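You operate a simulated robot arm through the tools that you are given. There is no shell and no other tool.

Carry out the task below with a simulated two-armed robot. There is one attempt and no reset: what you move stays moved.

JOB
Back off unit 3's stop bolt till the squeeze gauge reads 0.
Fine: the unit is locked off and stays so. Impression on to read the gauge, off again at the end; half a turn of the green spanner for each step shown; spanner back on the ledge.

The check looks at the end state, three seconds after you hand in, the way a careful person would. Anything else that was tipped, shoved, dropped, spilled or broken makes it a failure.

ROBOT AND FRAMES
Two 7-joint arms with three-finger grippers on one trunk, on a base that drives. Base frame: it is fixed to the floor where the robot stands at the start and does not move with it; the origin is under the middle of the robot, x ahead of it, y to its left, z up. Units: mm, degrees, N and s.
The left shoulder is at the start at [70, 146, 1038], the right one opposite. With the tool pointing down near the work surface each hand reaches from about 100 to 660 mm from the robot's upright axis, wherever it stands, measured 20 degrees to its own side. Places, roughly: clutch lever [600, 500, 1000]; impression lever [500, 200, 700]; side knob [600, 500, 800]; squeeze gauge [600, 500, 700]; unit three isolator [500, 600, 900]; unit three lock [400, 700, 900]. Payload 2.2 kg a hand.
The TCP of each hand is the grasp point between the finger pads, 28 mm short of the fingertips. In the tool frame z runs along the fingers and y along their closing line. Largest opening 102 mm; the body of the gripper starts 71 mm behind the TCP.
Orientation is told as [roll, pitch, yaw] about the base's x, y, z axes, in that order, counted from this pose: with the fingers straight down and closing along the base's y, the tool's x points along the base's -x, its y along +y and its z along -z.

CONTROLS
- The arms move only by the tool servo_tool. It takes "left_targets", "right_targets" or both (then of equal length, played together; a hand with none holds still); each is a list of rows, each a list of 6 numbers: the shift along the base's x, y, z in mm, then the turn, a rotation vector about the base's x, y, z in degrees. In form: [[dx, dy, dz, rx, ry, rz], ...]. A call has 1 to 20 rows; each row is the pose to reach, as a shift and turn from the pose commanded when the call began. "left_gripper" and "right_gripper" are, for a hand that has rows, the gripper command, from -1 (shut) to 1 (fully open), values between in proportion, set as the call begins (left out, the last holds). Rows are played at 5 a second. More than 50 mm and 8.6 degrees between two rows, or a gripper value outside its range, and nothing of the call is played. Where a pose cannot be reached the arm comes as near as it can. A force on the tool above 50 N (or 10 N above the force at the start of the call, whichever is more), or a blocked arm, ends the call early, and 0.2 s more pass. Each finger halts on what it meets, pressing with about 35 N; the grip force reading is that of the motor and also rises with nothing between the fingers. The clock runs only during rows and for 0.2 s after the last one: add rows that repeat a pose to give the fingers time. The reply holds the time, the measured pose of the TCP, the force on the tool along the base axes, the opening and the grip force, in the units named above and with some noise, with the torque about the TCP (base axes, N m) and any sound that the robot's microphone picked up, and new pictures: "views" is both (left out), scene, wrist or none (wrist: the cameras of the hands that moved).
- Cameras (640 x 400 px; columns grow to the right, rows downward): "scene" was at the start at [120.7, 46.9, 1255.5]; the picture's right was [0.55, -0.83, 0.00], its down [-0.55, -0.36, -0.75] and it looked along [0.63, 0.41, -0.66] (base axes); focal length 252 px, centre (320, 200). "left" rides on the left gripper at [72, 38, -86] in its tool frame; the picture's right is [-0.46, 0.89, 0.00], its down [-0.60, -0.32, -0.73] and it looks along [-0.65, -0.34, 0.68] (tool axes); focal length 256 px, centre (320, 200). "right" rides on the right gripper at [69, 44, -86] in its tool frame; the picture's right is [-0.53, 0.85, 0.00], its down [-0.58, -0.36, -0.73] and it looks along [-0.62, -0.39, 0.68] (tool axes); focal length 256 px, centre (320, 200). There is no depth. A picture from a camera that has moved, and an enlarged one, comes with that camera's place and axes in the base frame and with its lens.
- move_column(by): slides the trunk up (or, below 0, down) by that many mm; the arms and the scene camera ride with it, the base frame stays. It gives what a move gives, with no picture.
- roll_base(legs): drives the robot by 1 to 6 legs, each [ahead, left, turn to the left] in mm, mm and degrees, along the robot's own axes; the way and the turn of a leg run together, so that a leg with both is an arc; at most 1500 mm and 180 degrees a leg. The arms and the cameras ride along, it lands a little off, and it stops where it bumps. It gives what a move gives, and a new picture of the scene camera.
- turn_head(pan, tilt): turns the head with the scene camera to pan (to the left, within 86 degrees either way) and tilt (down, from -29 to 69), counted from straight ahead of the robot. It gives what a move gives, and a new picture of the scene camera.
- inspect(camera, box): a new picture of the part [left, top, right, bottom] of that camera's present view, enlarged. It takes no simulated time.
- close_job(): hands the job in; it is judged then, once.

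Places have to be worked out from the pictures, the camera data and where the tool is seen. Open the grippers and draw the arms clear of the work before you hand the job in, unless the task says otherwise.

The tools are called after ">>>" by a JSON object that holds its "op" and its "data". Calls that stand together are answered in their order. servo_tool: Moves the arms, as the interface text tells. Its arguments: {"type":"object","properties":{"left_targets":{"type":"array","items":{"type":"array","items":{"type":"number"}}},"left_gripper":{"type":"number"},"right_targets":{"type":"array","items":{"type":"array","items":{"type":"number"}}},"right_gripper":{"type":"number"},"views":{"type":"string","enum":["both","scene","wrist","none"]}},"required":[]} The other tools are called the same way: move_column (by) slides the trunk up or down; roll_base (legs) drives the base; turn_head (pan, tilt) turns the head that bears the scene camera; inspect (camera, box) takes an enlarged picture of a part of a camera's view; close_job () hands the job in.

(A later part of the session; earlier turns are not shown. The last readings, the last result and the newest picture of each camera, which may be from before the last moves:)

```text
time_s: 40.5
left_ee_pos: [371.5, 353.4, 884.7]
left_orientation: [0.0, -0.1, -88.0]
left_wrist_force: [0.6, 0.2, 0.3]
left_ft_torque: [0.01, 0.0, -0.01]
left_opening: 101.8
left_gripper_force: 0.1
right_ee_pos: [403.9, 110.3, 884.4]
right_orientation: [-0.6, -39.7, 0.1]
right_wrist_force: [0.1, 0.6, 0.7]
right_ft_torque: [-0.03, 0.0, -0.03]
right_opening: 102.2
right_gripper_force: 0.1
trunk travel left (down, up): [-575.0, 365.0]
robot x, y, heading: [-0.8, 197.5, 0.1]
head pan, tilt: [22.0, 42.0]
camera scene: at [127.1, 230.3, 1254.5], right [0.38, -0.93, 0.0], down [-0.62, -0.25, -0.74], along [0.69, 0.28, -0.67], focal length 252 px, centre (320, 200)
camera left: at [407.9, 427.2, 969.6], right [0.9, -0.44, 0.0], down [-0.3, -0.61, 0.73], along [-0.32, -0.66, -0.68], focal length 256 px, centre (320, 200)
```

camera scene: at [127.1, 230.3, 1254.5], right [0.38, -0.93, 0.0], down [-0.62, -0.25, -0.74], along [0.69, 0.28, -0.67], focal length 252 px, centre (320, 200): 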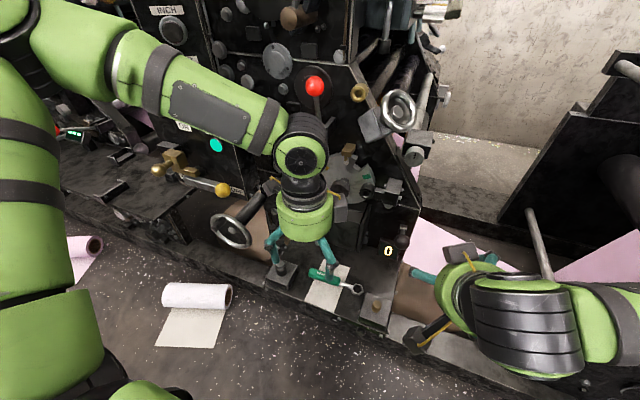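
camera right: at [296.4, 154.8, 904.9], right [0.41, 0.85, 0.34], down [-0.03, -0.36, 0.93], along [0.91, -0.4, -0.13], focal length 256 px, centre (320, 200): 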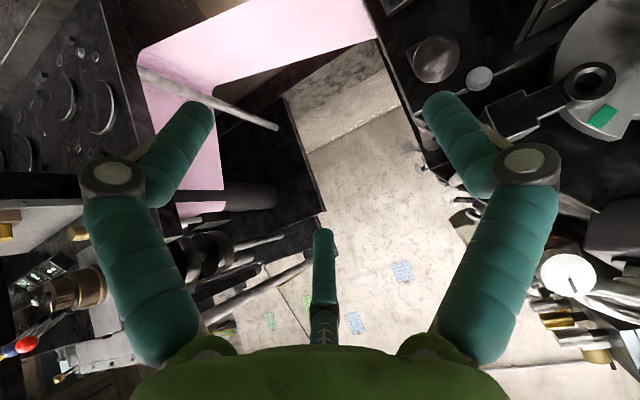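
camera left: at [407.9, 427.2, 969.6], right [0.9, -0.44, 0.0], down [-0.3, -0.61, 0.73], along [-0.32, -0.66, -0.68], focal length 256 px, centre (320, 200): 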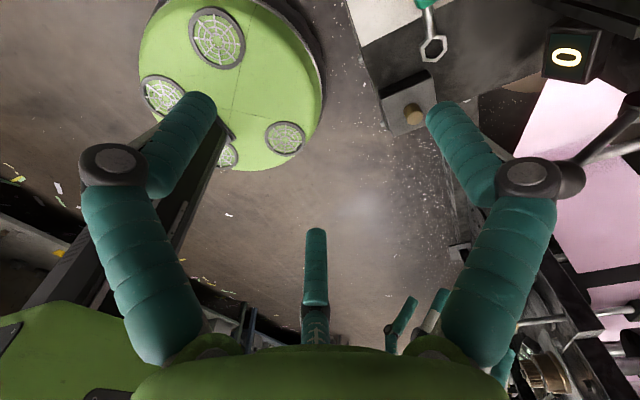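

Yaw -88° is reached. I'll move above the spanner handle (about [493, 360]) at z 790 and look.

>>> {"op": "servo_tool", "data": {"left_targets": [[30, 2, -20, 0, 0, 0], [60, 4, -45, 0, 0, 0], [90, 6, -70, 0, 0, 0], [121, 7, -95, 0, 0, 0], [121, 7, -95, 0, 0, 0]]}}

>>> {"op": "inspect", "data": {"camera": "left", "box": [200, 50, 440, 200]}}

```text
time_s: 41.7
left_ee_pos: [485.1, 368.5, 794.8]
left_orientation: [0.2, -0.1, -87.9]
left_wrist_force: [0.4, -0.4, 0.7]
left_ft_torque: [0.03, -0.03, -0.02]
left_opening: 102.0
left_gripper_force: 0.1
left hand out of reach, approached as far as the arm can: row 4, 5
right_ee_pos: [402.8, 111.6, 882.7]
right_orientation: [-0.5, -39.8, 0.1]
right_wrist_force: [0.0, -0.7, 0.0]
right_ft_torque: [0.02, 0.01, 0.01]
right_opening: 102.3
right_gripper_force: 0.0
trunk travel left (down, up): [-575.0, 365.0]
robot x, y, heading: [-2.2, 198.6, 0.1]
head pan, tilt: [22.0, 42.0]
camera scene: at [125.7, 230.0, 1254.7], right [0.38, -0.93, 0.0], down [-0.62, -0.25, -0.74], along [0.69, 0.28, -0.67], focal length 252 px, centre (320, 200)
camera left: at [521.5, 442.4, 880.6], right [0.9, -0.43, 0.0], down [-0.3, -0.61, 0.73], along [-0.31, -0.66, -0.68], focal length 256 px, centre (320, 200)
```

scene: 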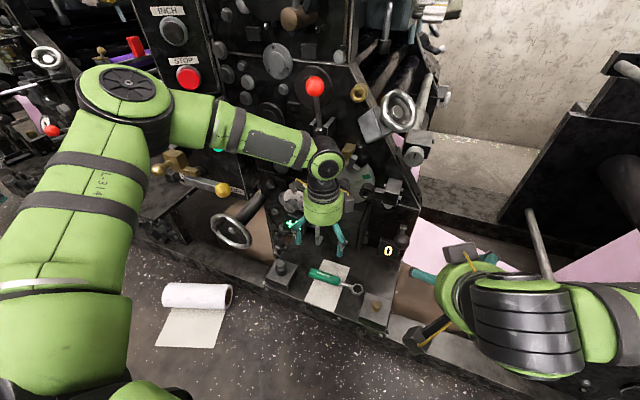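
left: 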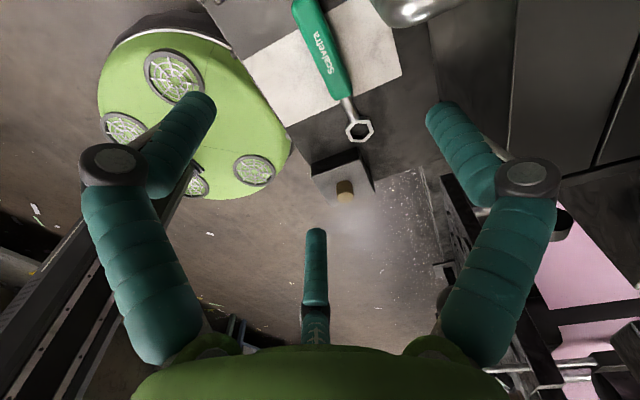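

```text
2.67 times, centred on (320, 125) of left
camera zoom: at [521.5, 442.4, 880.6], right [0.9, -0.43, 0.0], down [-0.3, -0.61, 0.73], along [-0.31, -0.66, -0.68], focal length 683 px, centre (320, 400)
```

zoom: 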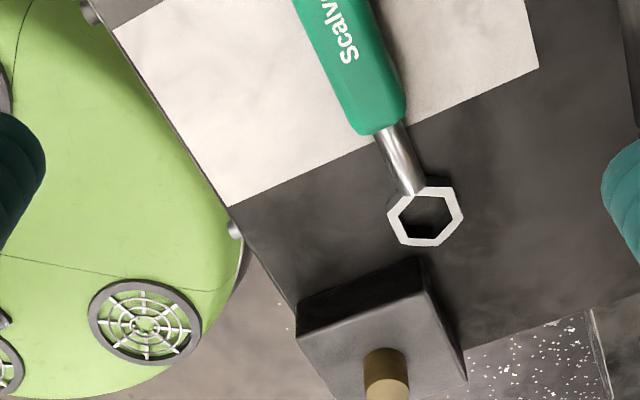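

The ring sits at about [492, 267, 608] and the handle runs along +y, about φ = 92°, from y 314 to 410. The last pose was just out of reach, so I'll try lower, over [489, 352], to see whether the arm gets there.

>>> {"op": "servo_tool", "data": {"left_targets": [[0, -6, -15, 0, 0, 0], [0, -10, -35, 0, 0, 0], [0, -10, -55, 0, 0, 0], [0, -10, -55, 0, 0, 0]], "views": "wrist"}}

```text
time_s: 42.7
left_ee_pos: [469.3, 380.3, 757.6]
left_orientation: [0.1, -0.1, -87.9]
left_wrist_force: [-0.8, -0.5, 1.1]
left_ft_torque: [0.04, 0.02, 0.0]
left_opening: 101.9
left_gripper_force: 0.1
left hand out of reach, approached as far as the arm can: row 1, 2, 3, 4
right_ee_pos: [403.3, 110.5, 883.7]
right_orientation: [-0.5, -39.7, 0.1]
right_wrist_force: [-0.3, -0.2, -0.7]
right_ft_torque: [0.01, 0.0, -0.05]
right_opening: 102.2
right_gripper_force: 0.0
trunk travel left (down, up): [-575.0, 365.0]
robot x, y, heading: [-5.6, 200.4, 0.2]
head pan, tilt: [22.0, 42.0]
camera left: at [504.5, 454.2, 843.9], right [0.9, -0.43, 0.0], down [-0.3, -0.61, 0.73], along [-0.31, -0.66, -0.68], focal length 256 px, centre (320, 200)
```

left: 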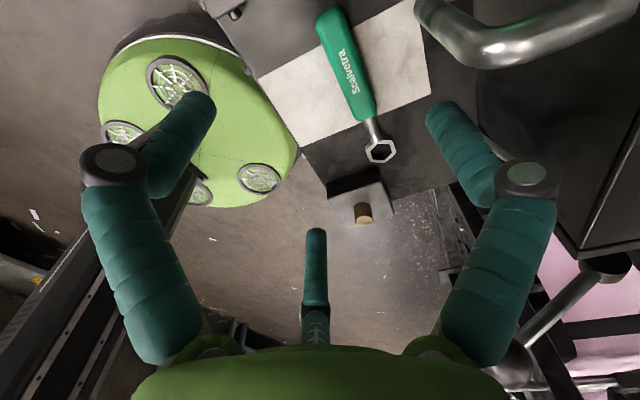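

Lower is worse, so a wrist or arm limit is involved. I'll test whether a different yaw relaxes it, by turning +24° with the same target.

>>> {"op": "servo_tool", "data": {"left_targets": [[0, 0, 5, 0, 0, 8], [5, -5, 5, 0, 0, 16], [10, -10, 5, 0, 0, 24], [20, -20, 5, 0, 0, 24], [20, -30, 5, 0, 0, 24], [20, -30, -25, 0, 0, 24]], "views": "none"}}

```text
time_s: 44.1
left_ee_pos: [466.7, 380.5, 757.7]
left_orientation: [0.1, -0.3, -63.9]
left_wrist_force: [-0.4, 0.0, -0.6]
left_ft_torque: [0.01, -0.01, -0.01]
left_opening: 102.0
left_gripper_force: 0.2
left hand out of reach, approached as far as the arm can: row 2, 3, 4, 5, 6
right_ee_pos: [403.7, 111.2, 884.1]
right_orientation: [-0.6, -39.7, 0.1]
right_wrist_force: [-0.3, 0.2, 0.6]
right_ft_torque: [0.01, 0.02, -0.03]
right_opening: 102.0
right_gripper_force: 0.0
trunk travel left (down, up): [-575.0, 365.0]
robot x, y, heading: [0.3, 198.9, 0.3]
head pan, tilt: [22.0, 42.0]
```

Yaw isn't the limit; the arm's posture may be stuck. I'll back off toward the start pose at yaw 0 and approach again to compare.

>>> {"op": "servo_tool", "data": {"left_targets": [[-25, 5, 30, 0, 0, 8], [-50, 8, 60, 0, 0, 16], [-75, 10, 90, 0, 0, 24], [-100, 12, 115, 0, 0, 32], [-125, 14, 140, 0, 0, 40], [-150, 16, 160, 0, 0, 48], [-170, 18, 170, 0, 0, 56], [-180, 20, 175, 0, 0, 64]], "views": "scene"}}

>>> {"op": "servo_tool", "data": {"left_targets": [[40, -10, -25, 0, 0, 0], [80, -15, -60, 0, 0, 0], [120, -20, -95, 0, 0, 0], [150, -30, -130, 0, 0, 0], [180, -40, -165, 0, 0, 0], [180, -40, -165, 0, 0, 0]]}}

```text
time_s: 45.9
left_ee_pos: [286.8, 396.9, 933.5]
left_orientation: [0.0, 0.0, 0.3]
left_wrist_force: [-0.6, 0.1, -0.2]
left_ft_torque: [0.05, -0.03, -0.01]
left_opening: 102.1
left_gripper_force: 0.1
right_ee_pos: [403.4, 110.4, 884.0]
right_orientation: [-0.5, -39.7, 0.0]
right_wrist_force: [-0.5, 0.1, -0.8]
right_ft_torque: [0.02, -0.01, 0.02]
right_opening: 102.0
right_gripper_force: 0.1
trunk travel left (down, up): [-575.0, 365.0]
robot x, y, heading: [-1.8, 197.7, 0.1]
head pan, tilt: [22.0, 42.0]
camera scene: at [126.1, 230.2, 1254.6], right [0.38, -0.93, 0.0], down [-0.62, -0.25, -0.74], along [0.69, 0.28, -0.67], focal length 252 px, centre (320, 200)
```

scene: 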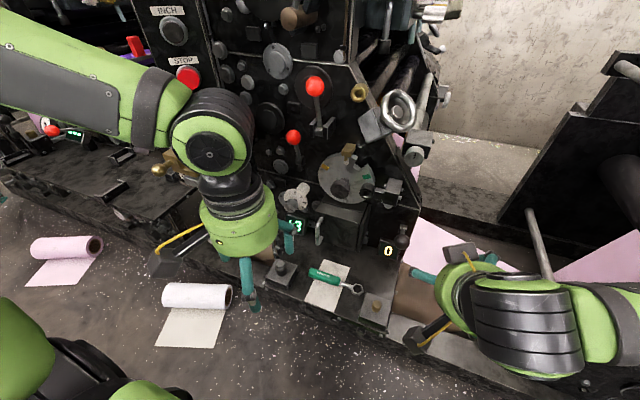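

```text
refused: row 2 steps farther than a row can; nothing moved
```

A row stepped too far; I'll repeat the approach with smaller steps.

>>> {"op": "servo_tool", "data": {"left_targets": [[29, -6, -25, 0, 0, 0], [58, -12, -50, 0, 0, 0], [87, -18, -75, 0, 0, 0], [116, -24, -100, 0, 0, 0], [145, -30, -125, 0, 0, 0], [174, -37, -150, 0, 0, 0], [203, -45, -173, 0, 0, 0], [203, -45, -173, 0, 0, 0]]}}

```text
time_s: 47.7
left_ee_pos: [475.8, 372.2, 774.3]
left_orientation: [0.0, 0.0, 0.1]
left_wrist_force: [-0.4, -0.2, 0.5]
left_ft_torque: [0.01, 0.03, 0.0]
left_opening: 102.1
left_gripper_force: 0.0
left hand out of reach, approached as far as the arm can: row 7, 8
right_ee_pos: [403.9, 109.5, 883.4]
right_orientation: [-0.5, -39.7, 0.2]
right_wrist_force: [-0.1, -0.8, 0.5]
right_ft_torque: [0.02, 0.01, 0.02]
right_opening: 102.0
right_gripper_force: 0.0
trunk travel left (down, up): [-575.0, 365.0]
robot x, y, heading: [-2.2, 197.0, 0.2]
head pan, tilt: [22.0, 42.0]
camera scene: at [126.7, 230.0, 1254.5], right [0.38, -0.93, 0.0], down [-0.62, -0.25, -0.74], along [0.69, 0.28, -0.67], focal length 252 px, centre (320, 200)
camera left: at [403.4, 411.5, 859.6], right [0.46, 0.89, 0.0], down [0.6, -0.32, 0.73], along [0.65, -0.34, -0.68], focal length 256 px, centre (320, 200)
```

scene: 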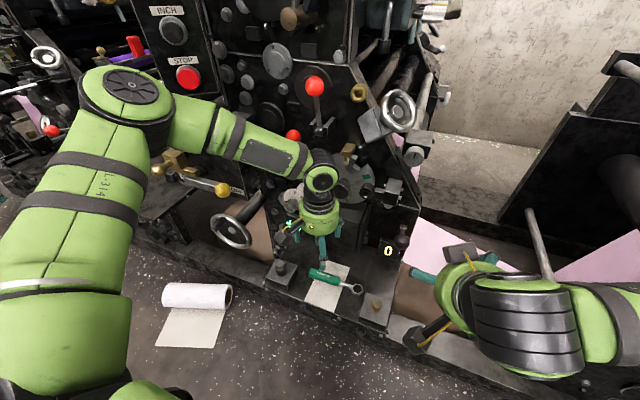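
left: 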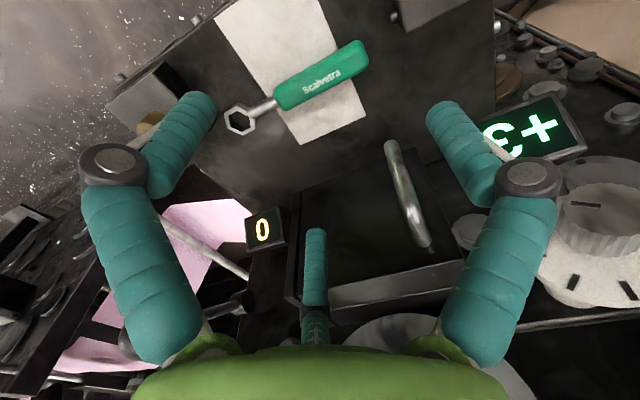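

The same limit appears at yaw 0, so it is the arm's outward-elbow posture. I'll clear the right hand to the right and bring the left hand up and inboard, mirroring the posture in which the right arm worked well.

>>> {"op": "servo_tool", "data": {"right_targets": [[-10, -20, 10, 0, 5, 0], [-20, -40, 20, 0, 10, 0], [-30, -60, 30, 0, 15, 0], [-40, -80, 40, 0, 20, 0], [-50, -100, 50, 0, 25, 0], [-60, -120, 60, 0, 30, 0], [-70, -140, 70, 0, 35, 0], [-80, -160, 80, 0, 40, 0]], "left_targets": [[-10, 0, 25, 0, 0, 0], [-20, 0, 50, 0, 0, 0], [-30, -10, 75, 0, 0, 0], [-40, -30, 100, 0, 0, 0], [-50, -60, 125, 0, 0, 0], [-60, -90, 150, 0, 0, 0], [-65, -120, 175, 0, 0, 0], [-70, -150, 200, 0, 0, 0]]}}

```text
time_s: 49.5
left_ee_pos: [382.1, 286.0, 976.0]
left_orientation: [0.2, -0.3, 0.1]
left_wrist_force: [-1.9, 0.1, -0.5]
left_ft_torque: [0.06, -0.05, 0.01]
left_opening: 101.9
left_gripper_force: 0.0
left hand out of reach, approached as far as the arm can: row 6, 7, 8
right_ee_pos: [320.2, -50.0, 964.8]
right_orientation: [-0.3, 0.1, 0.1]
right_wrist_force: [-0.2, 0.3, 0.4]
right_ft_torque: [0.06, -0.07, 0.04]
right_opening: 101.9
right_gripper_force: 0.1
right hand out of reach, approached as far as the arm can: row 1, 2
trunk travel left (down, up): [-575.0, 365.0]
robot x, y, heading: [-3.4, 199.5, -0.2]
head pan, tilt: [22.0, 42.0]
camera scene: at [123.7, 228.9, 1254.9], right [0.38, -0.93, 0.0], down [-0.62, -0.25, -0.74], along [0.69, 0.28, -0.67], focal length 252 px, centre (320, 200)
camera right: at [251.3, -5.5, 1051.3], right [0.53, 0.85, -0.01], down [0.58, -0.36, 0.73], along [0.62, -0.39, -0.68], focal length 256 px, centre (320, 200)
camera left: at [310.0, 323.9, 1060.6], right [0.46, 0.89, 0.0], down [0.6, -0.32, 0.73], along [0.65, -0.34, -0.68], focal length 256 px, centre (320, 200)
```

scene: 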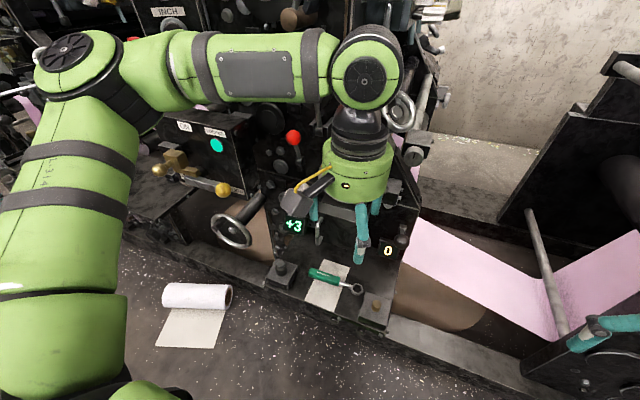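
right: 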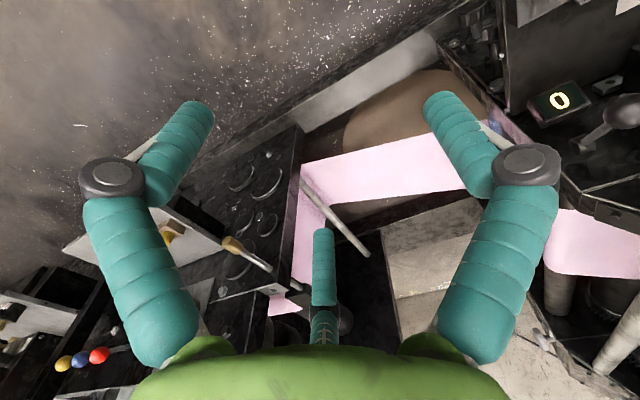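
left: 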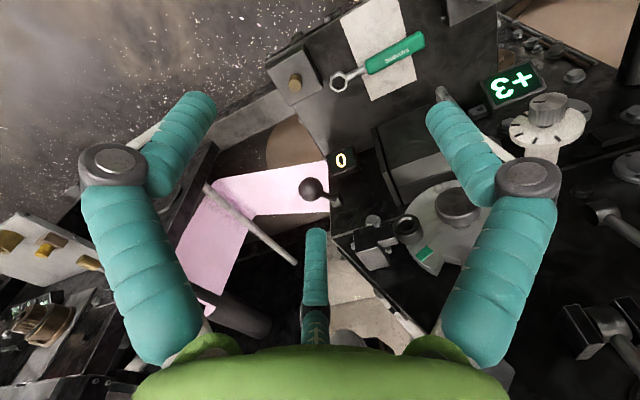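

The left arm still jams when moving inboard. I'll draw it back close to the body to let the elbow fold, then extend forward again along a straight line.

>>> {"op": "servo_tool", "data": {"left_targets": [[-30, 0, 0, 0, 0, 0], [-60, 0, 0, 0, 0, 0], [-90, 0, 0, 0, 0, 0], [-120, 0, 0, 0, 0, 0], [-120, -20, 0, 0, 0, 0], [-120, -40, 0, 0, 0, 0], [-120, -60, 0, 0, 0, 0]], "views": "scene"}}

```text
time_s: 51.1
left_ee_pos: [264.3, 276.3, 976.1]
left_orientation: [0.2, -0.1, 0.1]
left_wrist_force: [0.6, -0.7, 1.2]
left_ft_torque: [-0.02, 0.02, 0.01]
left_opening: 101.9
left_gripper_force: 0.1
left hand out of reach, approached as far as the arm can: row 5, 6, 7
right_ee_pos: [321.8, -48.3, 964.6]
right_orientation: [-0.4, 0.2, 0.0]
right_wrist_force: [-0.9, 0.1, 0.0]
right_ft_torque: [0.0, 0.01, 0.0]
right_opening: 101.9
right_gripper_force: 0.1
trunk travel left (down, up): [-575.0, 365.0]
robot x, y, heading: [-2.2, 196.4, -0.1]
head pan, tilt: [22.0, 42.0]
camera scene: at [127.1, 230.2, 1254.5], right [0.38, -0.93, 0.0], down [-0.62, -0.25, -0.74], along [0.69, 0.28, -0.67], focal length 252 px, centre (320, 200)
```

scene: 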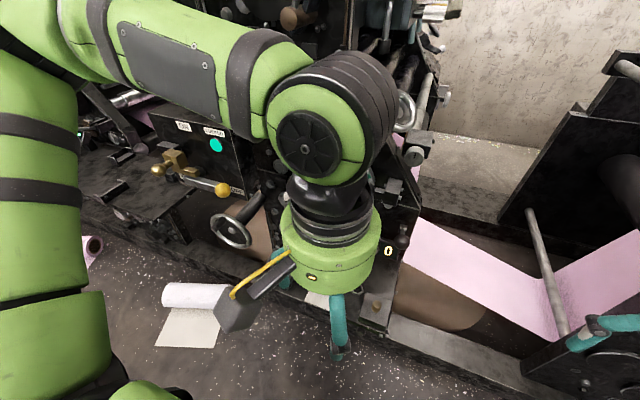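

The limit is an inboard one: the left hand cannot go far enough right at this base position. I'll drive the base about 120 mm back to the right so the spanner and bolt sit to the left hand's own side.

>>> {"op": "roll_base", "data": {"legs": [[0, -120, 0]]}}

```text
time_s: 52.4
left_ee_pos: [264.5, 157.6, 976.7]
left_orientation: [-0.1, -0.1, -0.1]
left_wrist_force: [-0.6, -0.1, -0.1]
left_ft_torque: [-0.02, -0.01, 0.01]
left_opening: 102.0
left_gripper_force: 0.1
right_ee_pos: [321.6, -166.7, 964.4]
right_orientation: [-0.5, 0.3, 0.1]
right_wrist_force: [0.4, -0.9, -0.5]
right_ft_torque: [0.01, -0.01, -0.03]
right_opening: 102.0
right_gripper_force: 0.1
trunk travel left (down, up): [-575.0, 365.0]
robot x, y, heading: [-0.6, 77.8, 0.1]
head pan, tilt: [22.0, 42.0]
camera scene: at [126.6, 112.0, 1254.6], right [0.37, -0.93, 0.0], down [-0.62, -0.25, -0.74], along [0.69, 0.28, -0.67], focal length 252 px, centre (320, 200)
```

scene: 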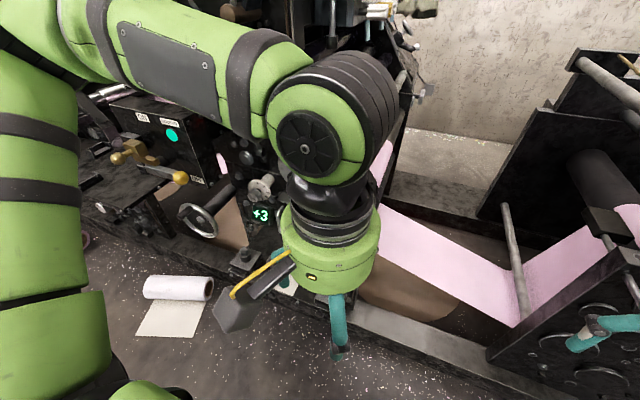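

Base is now at y≈79. I'll bring the left hand out to above the spanner while turning to yaw -88°.

>>> {"op": "servo_tool", "data": {"left_targets": [[10, 25, 0, 0, 0, -8], [20, 50, 0, 0, 0, -16], [30, 75, 0, 0, 0, -24], [45, 100, 0, 0, 0, -32], [60, 120, -5, 0, 0, -40], [80, 140, -15, 0, 0, -48], [100, 155, -30, 0, 0, -56], [120, 170, -50, 0, 0, -64], [145, 180, -75, 0, 0, -72], [170, 190, -105, 0, 0, -80], [200, 194, -140, 0, 0, -87.5], [226, 194, -180, 0, 0, -87.5], [226, 194, -180, 0, 0, -87.5]]}}

```text
time_s: 55.2
left_ee_pos: [490.7, 351.1, 798.3]
left_orientation: [0.2, 0.0, -87.4]
left_wrist_force: [0.4, 0.8, 0.9]
left_ft_torque: [-0.03, -0.01, 0.02]
left_opening: 101.9
left_gripper_force: 0.1
right_ee_pos: [320.9, -168.5, 964.8]
right_orientation: [-0.3, 0.1, 0.1]
right_wrist_force: [-0.1, -1.0, 0.0]
right_ft_torque: [-0.01, -0.04, -0.02]
right_opening: 102.1
right_gripper_force: 0.0
trunk travel left (down, up): [-575.0, 365.0]
robot x, y, heading: [-1.0, 74.7, 0.2]
head pan, tilt: [22.0, 42.0]
camera scene: at [125.5, 111.4, 1254.7], right [0.37, -0.93, 0.0], down [-0.62, -0.25, -0.74], along [0.69, 0.28, -0.67], focal length 252 px, centre (320, 200)
camera left: at [525.5, 425.1, 883.7], right [0.9, -0.43, 0.0], down [-0.29, -0.62, 0.73], along [-0.31, -0.66, -0.68], focal length 256 px, centre (320, 200)
```

scene: 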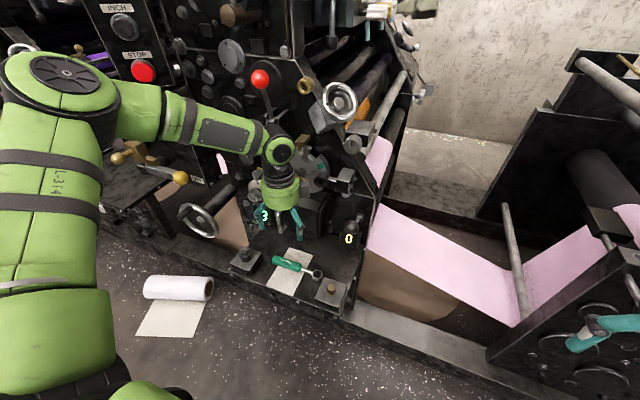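
left: 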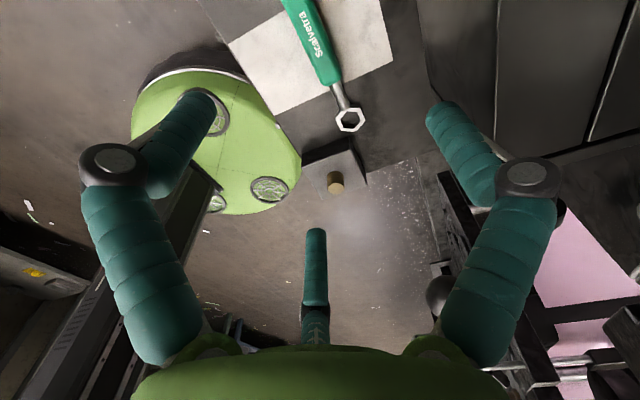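

The left hand is right above the handle (x≈490, y≈351). I'll descend to z≈660 and check alignment.

>>> {"op": "servo_tool", "data": {"left_targets": [[0, 0, -40, 0, 0, -0.5], [0, 0, -80, 0, 0, -1], [0, 0, -115, 0, 0, -1], [0, 0, -138, 0, 0, -1], [0, 0, -138, 0, 0, -1]]}}

```text
time_s: 56.4
left_ee_pos: [472.5, 360.5, 687.9]
left_orientation: [0.1, -0.3, -88.5]
left_wrist_force: [-0.9, 1.1, 1.0]
left_ft_torque: [-0.01, 0.0, 0.0]
left_opening: 102.1
left_gripper_force: 0.1
left hand out of reach, approached as far as the arm can: row 3, 4, 5
right_ee_pos: [320.8, -167.0, 964.8]
right_orientation: [-0.4, 0.1, 0.0]
right_wrist_force: [0.9, -0.7, -0.1]
right_ft_torque: [-0.03, 0.0, 0.0]
right_opening: 101.8
right_gripper_force: 0.0
trunk travel left (down, up): [-575.0, 365.0]
robot x, y, heading: [-0.5, 80.4, -0.2]
head pan, tilt: [22.0, 42.0]
camera scene: at [126.8, 111.0, 1254.5], right [0.37, -0.93, 0.0], down [-0.62, -0.25, -0.74], along [0.69, 0.28, -0.67], focal length 252 px, centre (320, 200)
camera left: at [509.0, 434.3, 773.0], right [0.9, -0.44, 0.0], down [-0.3, -0.61, 0.73], along [-0.32, -0.66, -0.68], focal length 256 px, centre (320, 200)
```

scene: 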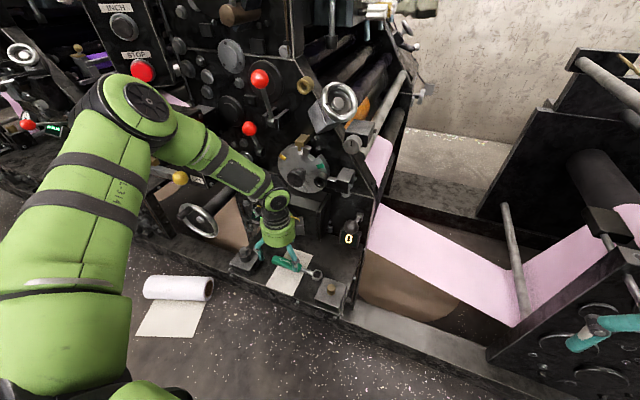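
left: 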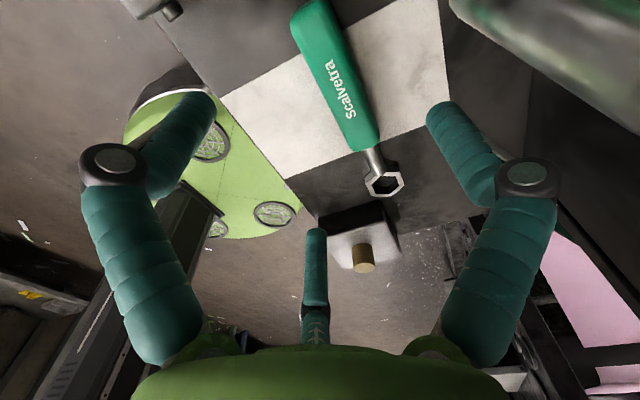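

Lower heights are limited at this trunk height. I'll raise the hand, then lower the trunk about 200 mm so the shoulder is nearer the work level.

>>> {"op": "servo_tool", "data": {"left_targets": [[0, -2, 45, 0, 0, 0], [0, -5, 90, 0, 0, 0], [-15, -8, 135, 0, 0, 0], [-30, -8, 180, 0, 0, 0], [-50, -8, 220, 0, 0, 0], [-60, -8, 245, 0, 0, 0]], "views": "none"}}

>>> {"op": "move_column", "data": {"by": -180}}

```text
time_s: 57.8
left_ee_pos: [413.1, 352.2, 932.1]
left_orientation: [0.1, -0.2, -88.5]
left_wrist_force: [-0.8, 0.3, 0.3]
left_ft_torque: [-0.02, 0.0, -0.03]
left_opening: 102.0
left_gripper_force: 0.0
right_ee_pos: [320.9, -167.8, 963.6]
right_orientation: [-0.4, 0.3, 0.0]
right_wrist_force: [0.4, 0.4, -0.4]
right_ft_torque: [0.02, -0.04, -0.03]
right_opening: 101.9
right_gripper_force: 0.1
trunk travel left (down, up): [-575.0, 365.0]
robot x, y, heading: [-2.3, 80.2, 0.1]
head pan, tilt: [22.0, 42.0]
```

```text
time_s: 59.8
left_ee_pos: [412.7, 352.5, 752.1]
left_orientation: [0.0, -0.1, -88.5]
left_wrist_force: [0.8, -0.3, 1.1]
left_ft_torque: [-0.01, 0.0, -0.05]
left_opening: 102.1
left_gripper_force: 0.0
right_ee_pos: [320.7, -167.5, 784.6]
right_orientation: [-0.4, 0.3, 0.0]
right_wrist_force: [0.5, 0.0, 0.1]
right_ft_torque: [0.03, 0.0, -0.02]
right_opening: 102.0
right_gripper_force: 0.0
trunk travel left (down, up): [-395.0, 545.0]
robot x, y, heading: [-0.4, 83.2, -0.2]
head pan, tilt: [22.0, 42.0]
```

The trunk is 180 mm lower. I'll move over the handle at z≈700 and look again.

>>> {"op": "servo_tool", "data": {"left_targets": [[25, 0, -10, 0, 0, 0], [50, 0, -25, 0, 0, 0], [77, 0, -50, 0, 0, 0], [77, 0, -80, 0, 0, 0], [77, 0, -92, 0, 0, 0], [77, 0, -92, 0, 0, 0]]}}

```text
time_s: 61.2
left_ee_pos: [491.0, 350.6, 659.9]
left_orientation: [0.1, -0.1, -88.5]
left_wrist_force: [-0.9, 1.3, 0.3]
left_ft_torque: [0.04, -0.01, -0.01]
left_opening: 102.0
left_gripper_force: 0.0
right_ee_pos: [320.9, -167.7, 784.1]
right_orientation: [-0.4, 0.2, -0.1]
right_wrist_force: [-0.7, 0.9, -0.1]
right_ft_torque: [0.0, 0.01, -0.06]
right_opening: 102.2
right_gripper_force: 0.1
trunk travel left (down, up): [-395.0, 545.0]
robot x, y, heading: [-2.2, 78.1, -0.3]
head pan, tilt: [22.0, 42.0]
camera scene: at [126.6, 111.4, 1074.6], right [0.37, -0.93, 0.0], down [-0.62, -0.25, -0.74], along [0.69, 0.28, -0.67], focal length 252 px, centre (320, 200)
camera left: at [527.1, 425.9, 745.0], right [0.9, -0.44, 0.0], down [-0.3, -0.61, 0.73], along [-0.32, -0.66, -0.68], focal length 256 px, centre (320, 200)
```

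scene: 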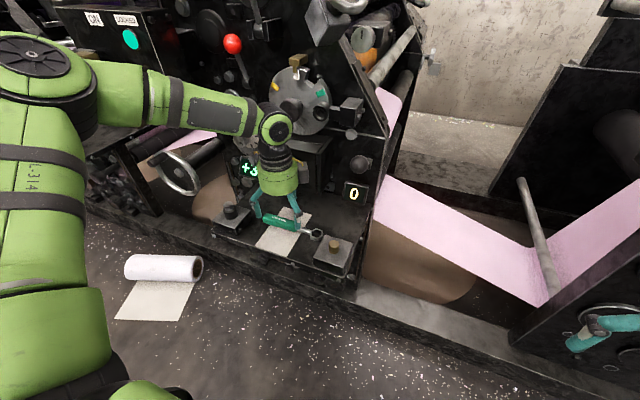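
left: 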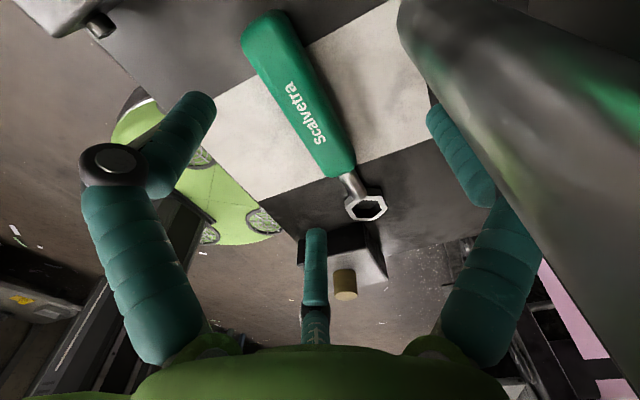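

The handle is centred at x≈490.5 under the hand. The wrist camera would pass too near the box's tube handle (about [540, 406, 690]), so I'll grip further along at y≈380, which moves the camera clear, then descend.

>>> {"op": "servo_tool", "data": {"left_targets": [[0, 15, 0, 0, 0, 0], [0, 30, 0, 0, 0, 0], [0, 30, -10, 0, 0, 0], [0, 30, -20, 0, 0, 0], [0, 30, -20, 0, 0, 0]]}}

>>> {"op": "inspect", "data": {"camera": "scene", "box": [200, 130, 360, 230]}}

```text
time_s: 62.4
left_ee_pos: [488.7, 382.1, 639.5]
left_orientation: [0.1, 0.0, -88.5]
left_wrist_force: [0.8, -0.2, -0.3]
left_ft_torque: [0.02, 0.0, 0.0]
left_opening: 101.7
left_gripper_force: 0.1
right_ee_pos: [320.6, -166.8, 784.7]
right_orientation: [-0.4, 0.2, 0.0]
right_wrist_force: [-0.6, 0.8, -0.3]
right_ft_torque: [0.0, 0.03, 0.01]
right_opening: 102.1
right_gripper_force: 0.0
trunk travel left (down, up): [-395.0, 545.0]
robot x, y, heading: [0.5, 80.4, 0.0]
head pan, tilt: [22.0, 42.0]
camera scene: at [126.6, 111.3, 1074.6], right [0.37, -0.93, 0.0], down [-0.62, -0.25, -0.74], along [0.69, 0.28, -0.67], focal length 252 px, centre (320, 200)
camera left: at [526.9, 456.5, 725.2], right [0.9, -0.44, 0.0], down [-0.3, -0.61, 0.73], along [-0.32, -0.66, -0.68], focal length 256 px, centre (320, 200)
```

scene: 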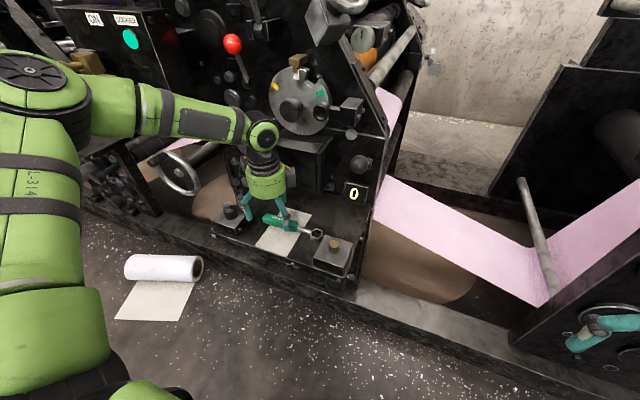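
left: 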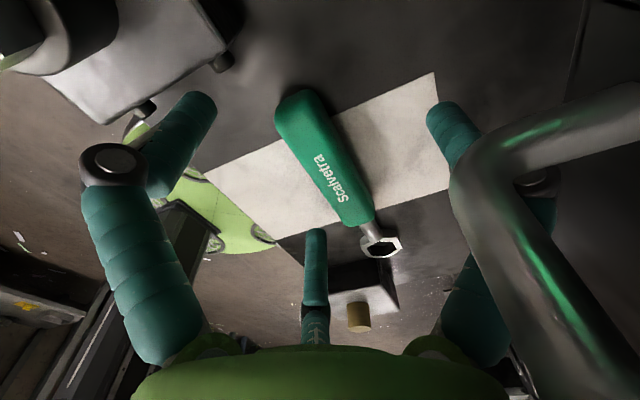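

```text
4.00 times, centred on (280, 180) of scene
camera zoom: at [126.6, 111.3, 1074.6], right [0.37, -0.93, 0.0], down [-0.62, -0.25, -0.74], along [0.69, 0.28, -0.67], focal length 1010 px, centre (480, 280)
```

zoom: 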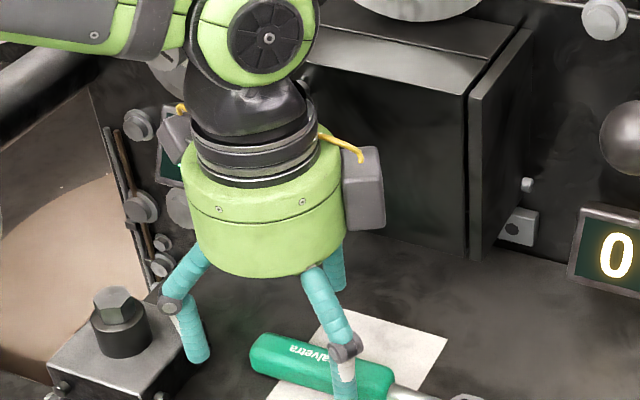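

The handle is about 3 mm toward +x of the grasp centre. I'll shift, descend 6 mm and close slowly on it.

>>> {"op": "servo_tool", "data": {"left_targets": [[3, 0, -3, 0, 0, 0], [3, 0, -6.5, 0, 0, 0], [3, 0, -6.5, 0, 0, 0]], "views": "none"}}

>>> {"op": "servo_tool", "data": {"left_targets": [[0, 0, 0, 0, 0, 0], [0, 0, 0, 0, 0, 0], [0, 0, 0, 0, 0, 0]], "left_gripper": -0.2, "views": "wrist"}}

```text
time_s: 63.2
left_ee_pos: [493.3, 381.8, 633.8]
left_orientation: [0.1, -0.1, -88.5]
left_wrist_force: [-0.1, 0.2, 0.1]
left_ft_torque: [-0.02, -0.03, -0.01]
left_opening: 101.9
left_gripper_force: 0.1
right_ee_pos: [321.5, -167.5, 784.2]
right_orientation: [-0.3, 0.2, 0.0]
right_wrist_force: [-1.1, 0.5, 0.5]
right_ft_torque: [-0.02, -0.02, -0.02]
right_opening: 102.2
right_gripper_force: 0.2
trunk travel left (down, up): [-395.0, 545.0]
robot x, y, heading: [-2.9, 77.3, 0.0]
head pan, tilt: [22.0, 42.0]
```

```text
time_s: 64.0
left_ee_pos: [492.8, 382.2, 634.0]
left_orientation: [0.2, -0.1, -88.5]
left_wrist_force: [-1.3, -0.1, 0.3]
left_ft_torque: [0.0, 0.02, -0.01]
left_opening: 41.1
left_gripper_force: 0.6
right_ee_pos: [320.8, -167.6, 786.1]
right_orientation: [-0.4, 0.2, 0.0]
right_wrist_force: [0.4, -0.2, -0.1]
right_ft_torque: [0.0, 0.01, -0.02]
right_opening: 102.0
right_gripper_force: 0.1
trunk travel left (down, up): [-395.0, 545.0]
robot x, y, heading: [-5.4, 77.9, -0.0]
head pan, tilt: [22.0, 42.0]
camera left: at [529.6, 456.3, 719.4], right [0.9, -0.44, 0.0], down [-0.3, -0.61, 0.73], along [-0.32, -0.66, -0.68], focal length 256 px, centre (320, 200)
```

left: 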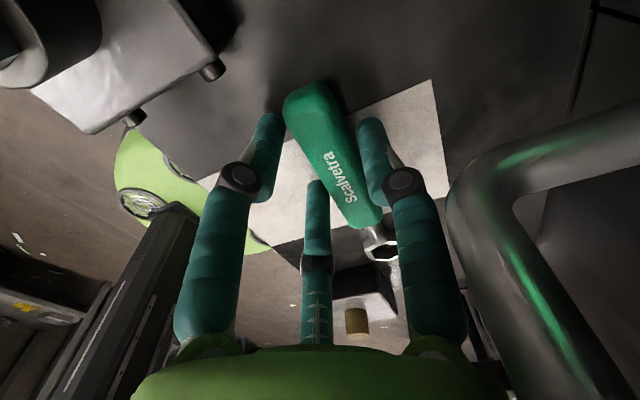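

The fingers straddle the handle evenly. Now I close firmly.

>>> {"op": "servo_tool", "data": {"left_targets": [[0, 0, 0, 0, 0, 0], [0, 0, 0, 0, 0, 0], [0, 0, 0, 0, 0, 0]], "left_gripper": -1, "views": "wrist"}}

```text
time_s: 64.8
left_ee_pos: [493.4, 382.4, 635.2]
left_orientation: [0.1, -0.1, -88.5]
left_wrist_force: [1.6, -0.6, 1.3]
left_ft_torque: [0.08, -0.08, 0.0]
left_opening: 35.5
left_gripper_force: 34.9
right_ee_pos: [321.6, -169.0, 783.7]
right_orientation: [-0.4, 0.2, 0.0]
right_wrist_force: [-1.1, 0.3, 1.1]
right_ft_torque: [0.0, 0.0, -0.02]
right_opening: 102.0
right_gripper_force: 0.0
trunk travel left (down, up): [-395.0, 545.0]
robot x, y, heading: [-0.6, 81.1, -0.2]
head pan, tilt: [22.0, 42.0]
camera left: at [529.9, 456.2, 719.6], right [0.9, -0.44, 0.0], down [-0.3, -0.61, 0.73], along [-0.32, -0.66, -0.68], focal length 256 px, centre (320, 200)
```

left: 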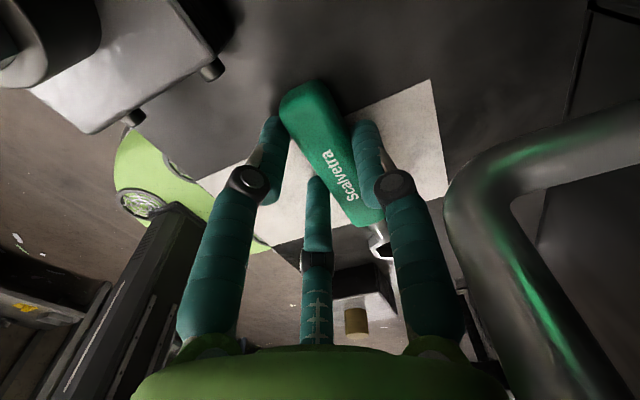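

The handle is gripped (35.5 mm). I'll lift straight up and check that the spanner comes level.

>>> {"op": "servo_tool", "data": {"left_targets": [[0, 0, 5, 0, 0, 0], [-3, 0, 15, 0, 0, 0], [-10, 0, 35, 0, 0, 0], [-20, 0, 60, 0, 0, 0], [-40, 0, 90, 0, 0, 0], [-60, 0, 105, 0, 0, 0], [-60, 0, 105, 0, 0, 0]]}}

>>> {"op": "inspect", "data": {"camera": "scene", "box": [200, 130, 360, 230]}}

```text
time_s: 66.4
left_ee_pos: [435.1, 384.8, 739.2]
left_orientation: [0.0, -0.1, -88.5]
left_wrist_force: [-0.5, -0.2, -2.4]
left_ft_torque: [0.03, 0.0, -0.02]
left_opening: 35.1
left_gripper_force: 34.6
right_ee_pos: [321.2, -167.6, 784.4]
right_orientation: [-0.4, 0.1, -0.1]
right_wrist_force: [-0.4, 0.8, -0.2]
right_ft_torque: [0.0, 0.0, 0.01]
right_opening: 102.0
right_gripper_force: 0.0
trunk travel left (down, up): [-395.0, 545.0]
robot x, y, heading: [-3.3, 78.3, -0.2]
head pan, tilt: [22.0, 42.0]
camera scene: at [127.1, 111.4, 1074.5], right [0.37, -0.93, 0.0], down [-0.62, -0.25, -0.74], along [0.69, 0.28, -0.67], focal length 252 px, centre (320, 200)
camera left: at [470.7, 458.9, 824.0], right [0.9, -0.44, 0.0], down [-0.3, -0.61, 0.73], along [-0.32, -0.66, -0.68], focal length 256 px, centre (320, 200)
```

scene: 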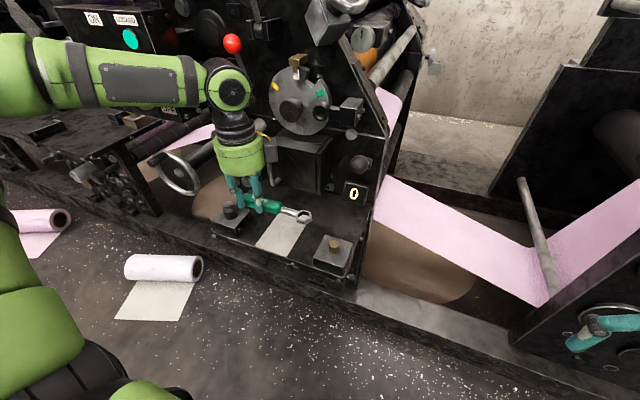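
left: 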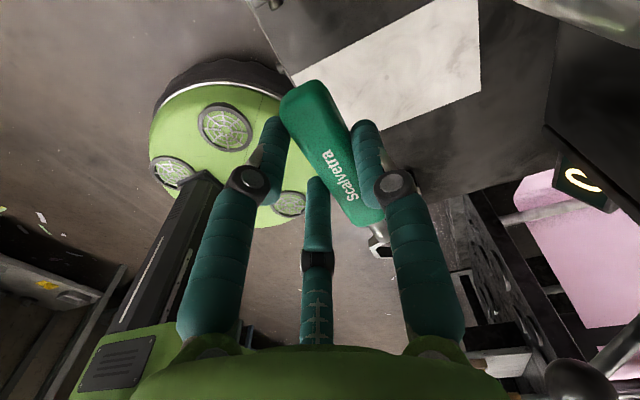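

```text
4.00 times, centred on (280, 180) of scene
camera zoom: at [127.1, 111.4, 1074.5], right [0.37, -0.93, 0.0], down [-0.62, -0.25, -0.74], along [0.69, 0.28, -0.67], focal length 1010 px, centre (480, 280)
```

zoom: 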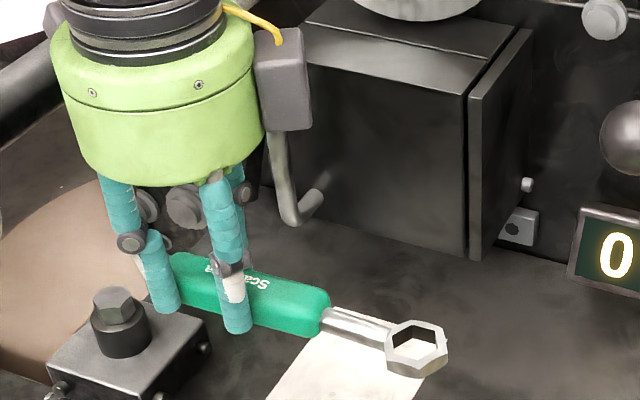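

The spanner came up level and unchanged in the grip. I'll zoom in on the ring and the bolt head to get their hexagon orientations.

>>> {"op": "inspect", "data": {"camera": "scene", "box": [284, 200, 324, 225]}}

>>> {"op": "inspect", "data": {"camera": "scene", "box": [208, 190, 256, 220]}}

```text
16.00 times, centred on (304, 212) of scene
camera zoom: at [127.1, 111.4, 1074.5], right [0.37, -0.93, 0.0], down [-0.62, -0.25, -0.74], along [0.69, 0.28, -0.67], focal length 4038 px, centre (576, 0)
```

zoom: 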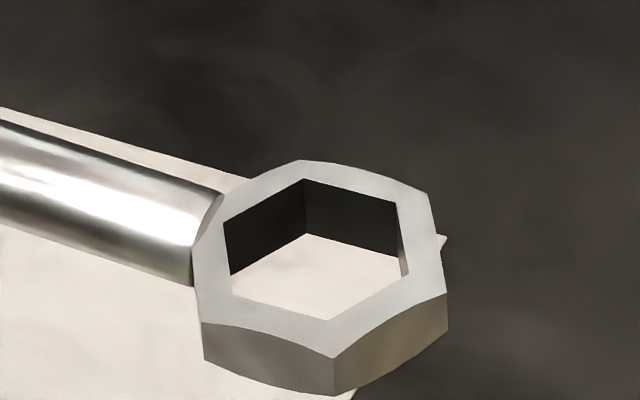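

```text
13.33 times, centred on (232, 205) of scene
camera zoom: at [127.1, 111.4, 1074.5], right [0.37, -0.93, 0.0], down [-0.62, -0.25, -0.74], along [0.69, 0.28, -0.67], focal length 3365 px, centre (1493, 133)
```

zoom: 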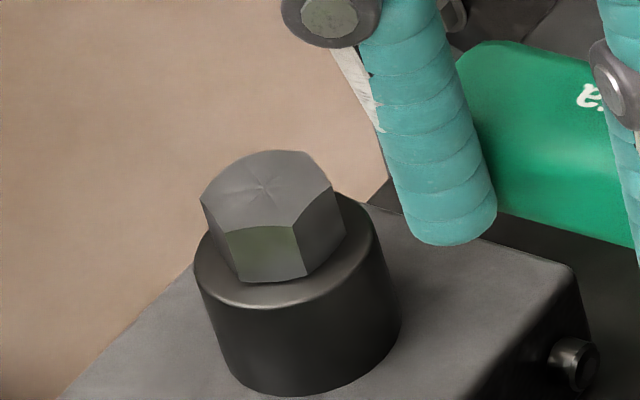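

The ring's hole has a vertex in line with the handle, and the bolt's vertices lie near 0°, 60°, 120°…; the bolt is at about [455, 480, 663]. I'll swing the spanner to handle direction 180° (toward the robot) with its ring over the bolt, well above it.

>>> {"op": "servo_tool", "data": {"left_targets": [[-8, 8, 20, 0, 0, 7.5], [-16, 16, 25, 0, 0, 15], [-24, 24, 25, 0, 0, 22.5], [-32, 32, 25, 0, 0, 30], [-40, 40, 25, 0, 0, 37.5], [-48, 48, 25, 0, 0, 45], [-56, 56, 25, 0, 0, 52.5], [-64, 64, 25, 0, 0, 60], [-72, 72, 25, 0, 0, 67.5], [-80, 80, 25, 0, 0, 75], [-88, 88, 25, 0, 0, 82.5], [-95, 96, 25, 0, 0, 89.5], [-95, 96, 25, 0, 0, 89.5]]}}

>>> {"op": "inspect", "data": {"camera": "scene", "box": [190, 150, 270, 200]}}

```text
time_s: 69.2
left_ee_pos: [338.3, 478.0, 763.7]
left_orientation: [0.2, -0.2, 1.1]
left_wrist_force: [-0.1, 1.1, -1.7]
left_ft_torque: [-0.01, 0.03, 0.01]
left_opening: 35.1
left_gripper_force: 35.0
right_ee_pos: [320.9, -167.9, 785.1]
right_orientation: [-0.4, 0.3, 0.0]
right_wrist_force: [-0.7, 0.6, 0.3]
right_ft_torque: [-0.01, 0.01, 0.01]
right_opening: 101.8
right_gripper_force: 0.1
trunk travel left (down, up): [-395.0, 545.0]
robot x, y, heading: [-1.7, 80.5, 0.2]
head pan, tilt: [22.0, 42.0]
camera scene: at [126.9, 111.4, 1074.5], right [0.37, -0.93, 0.0], down [-0.62, -0.25, -0.74], along [0.69, 0.28, -0.67], focal length 252 px, centre (320, 200)
camera left: at [266.5, 515.7, 849.2], right [0.45, 0.89, 0.0], down [0.61, -0.31, 0.73], along [0.65, -0.33, -0.68], focal length 256 px, centre (320, 200)
```

scene: 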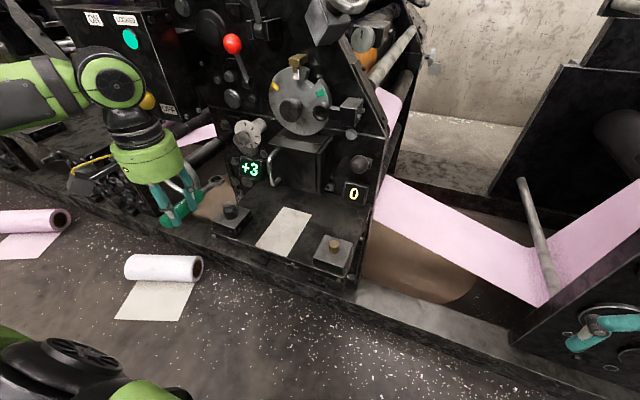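
left: 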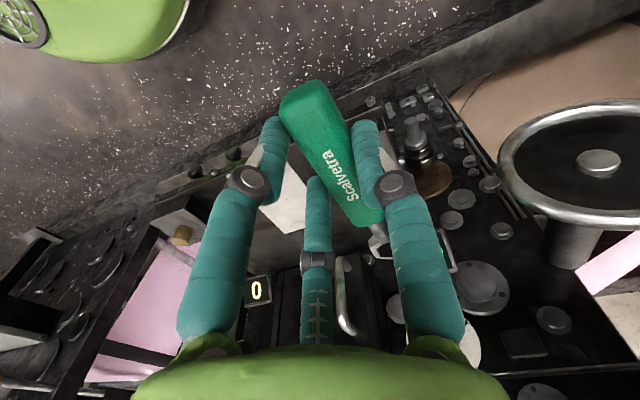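

```text
8.00 times, centred on (230, 175) of scene
camera zoom: at [126.9, 111.4, 1074.5], right [0.37, -0.93, 0.0], down [-0.62, -0.25, -0.74], along [0.69, 0.28, -0.67], focal length 2019 px, centre (1040, 400)
```

zoom: 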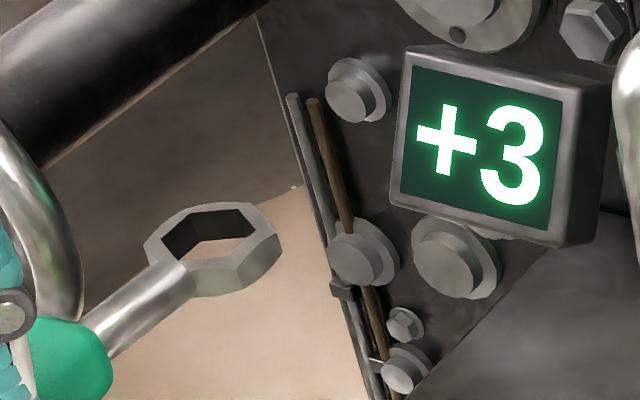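

The ring and the +3 gauge are both well in view; combining poses gives ring offset about (111, 7) mm from the grasp point and 25 mm below it. I'll zoom further on the ring and bolt for angles.

>>> {"op": "inspect", "data": {"camera": "scene", "box": [200, 168, 232, 188]}}

>>> {"op": "inspect", "data": {"camera": "scene", "box": [210, 195, 250, 220]}}

```text
16.00 times, centred on (216, 178) of scene
camera zoom: at [126.9, 111.4, 1074.5], right [0.37, -0.93, 0.0], down [-0.62, -0.25, -0.74], along [0.69, 0.28, -0.67], focal length 4038 px, centre (1984, 552)
```

zoom: 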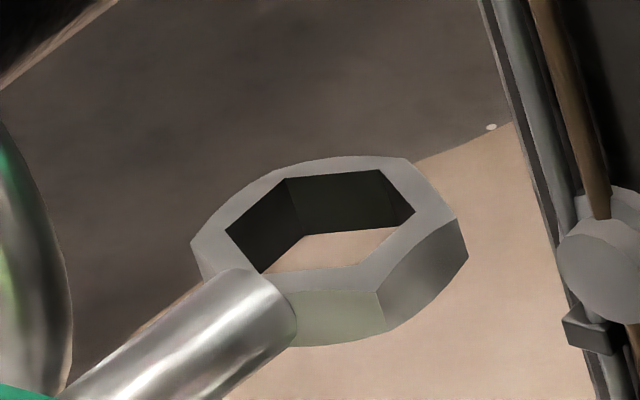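

```text
16.00 times, centred on (230, 208) of scene
camera zoom: at [126.9, 111.4, 1074.5], right [0.37, -0.93, 0.0], down [-0.62, -0.25, -0.74], along [0.69, 0.28, -0.67], focal length 4038 px, centre (1760, 80)
```

zoom: 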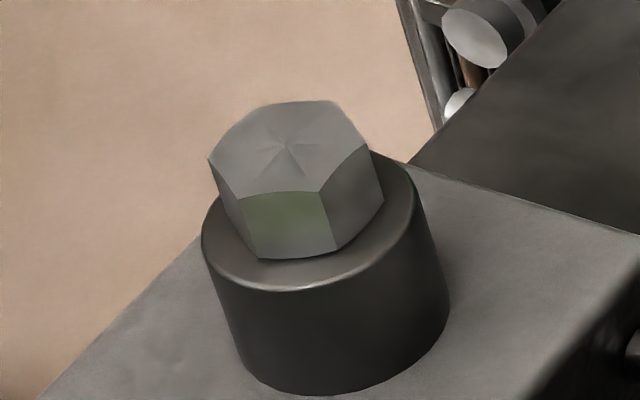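

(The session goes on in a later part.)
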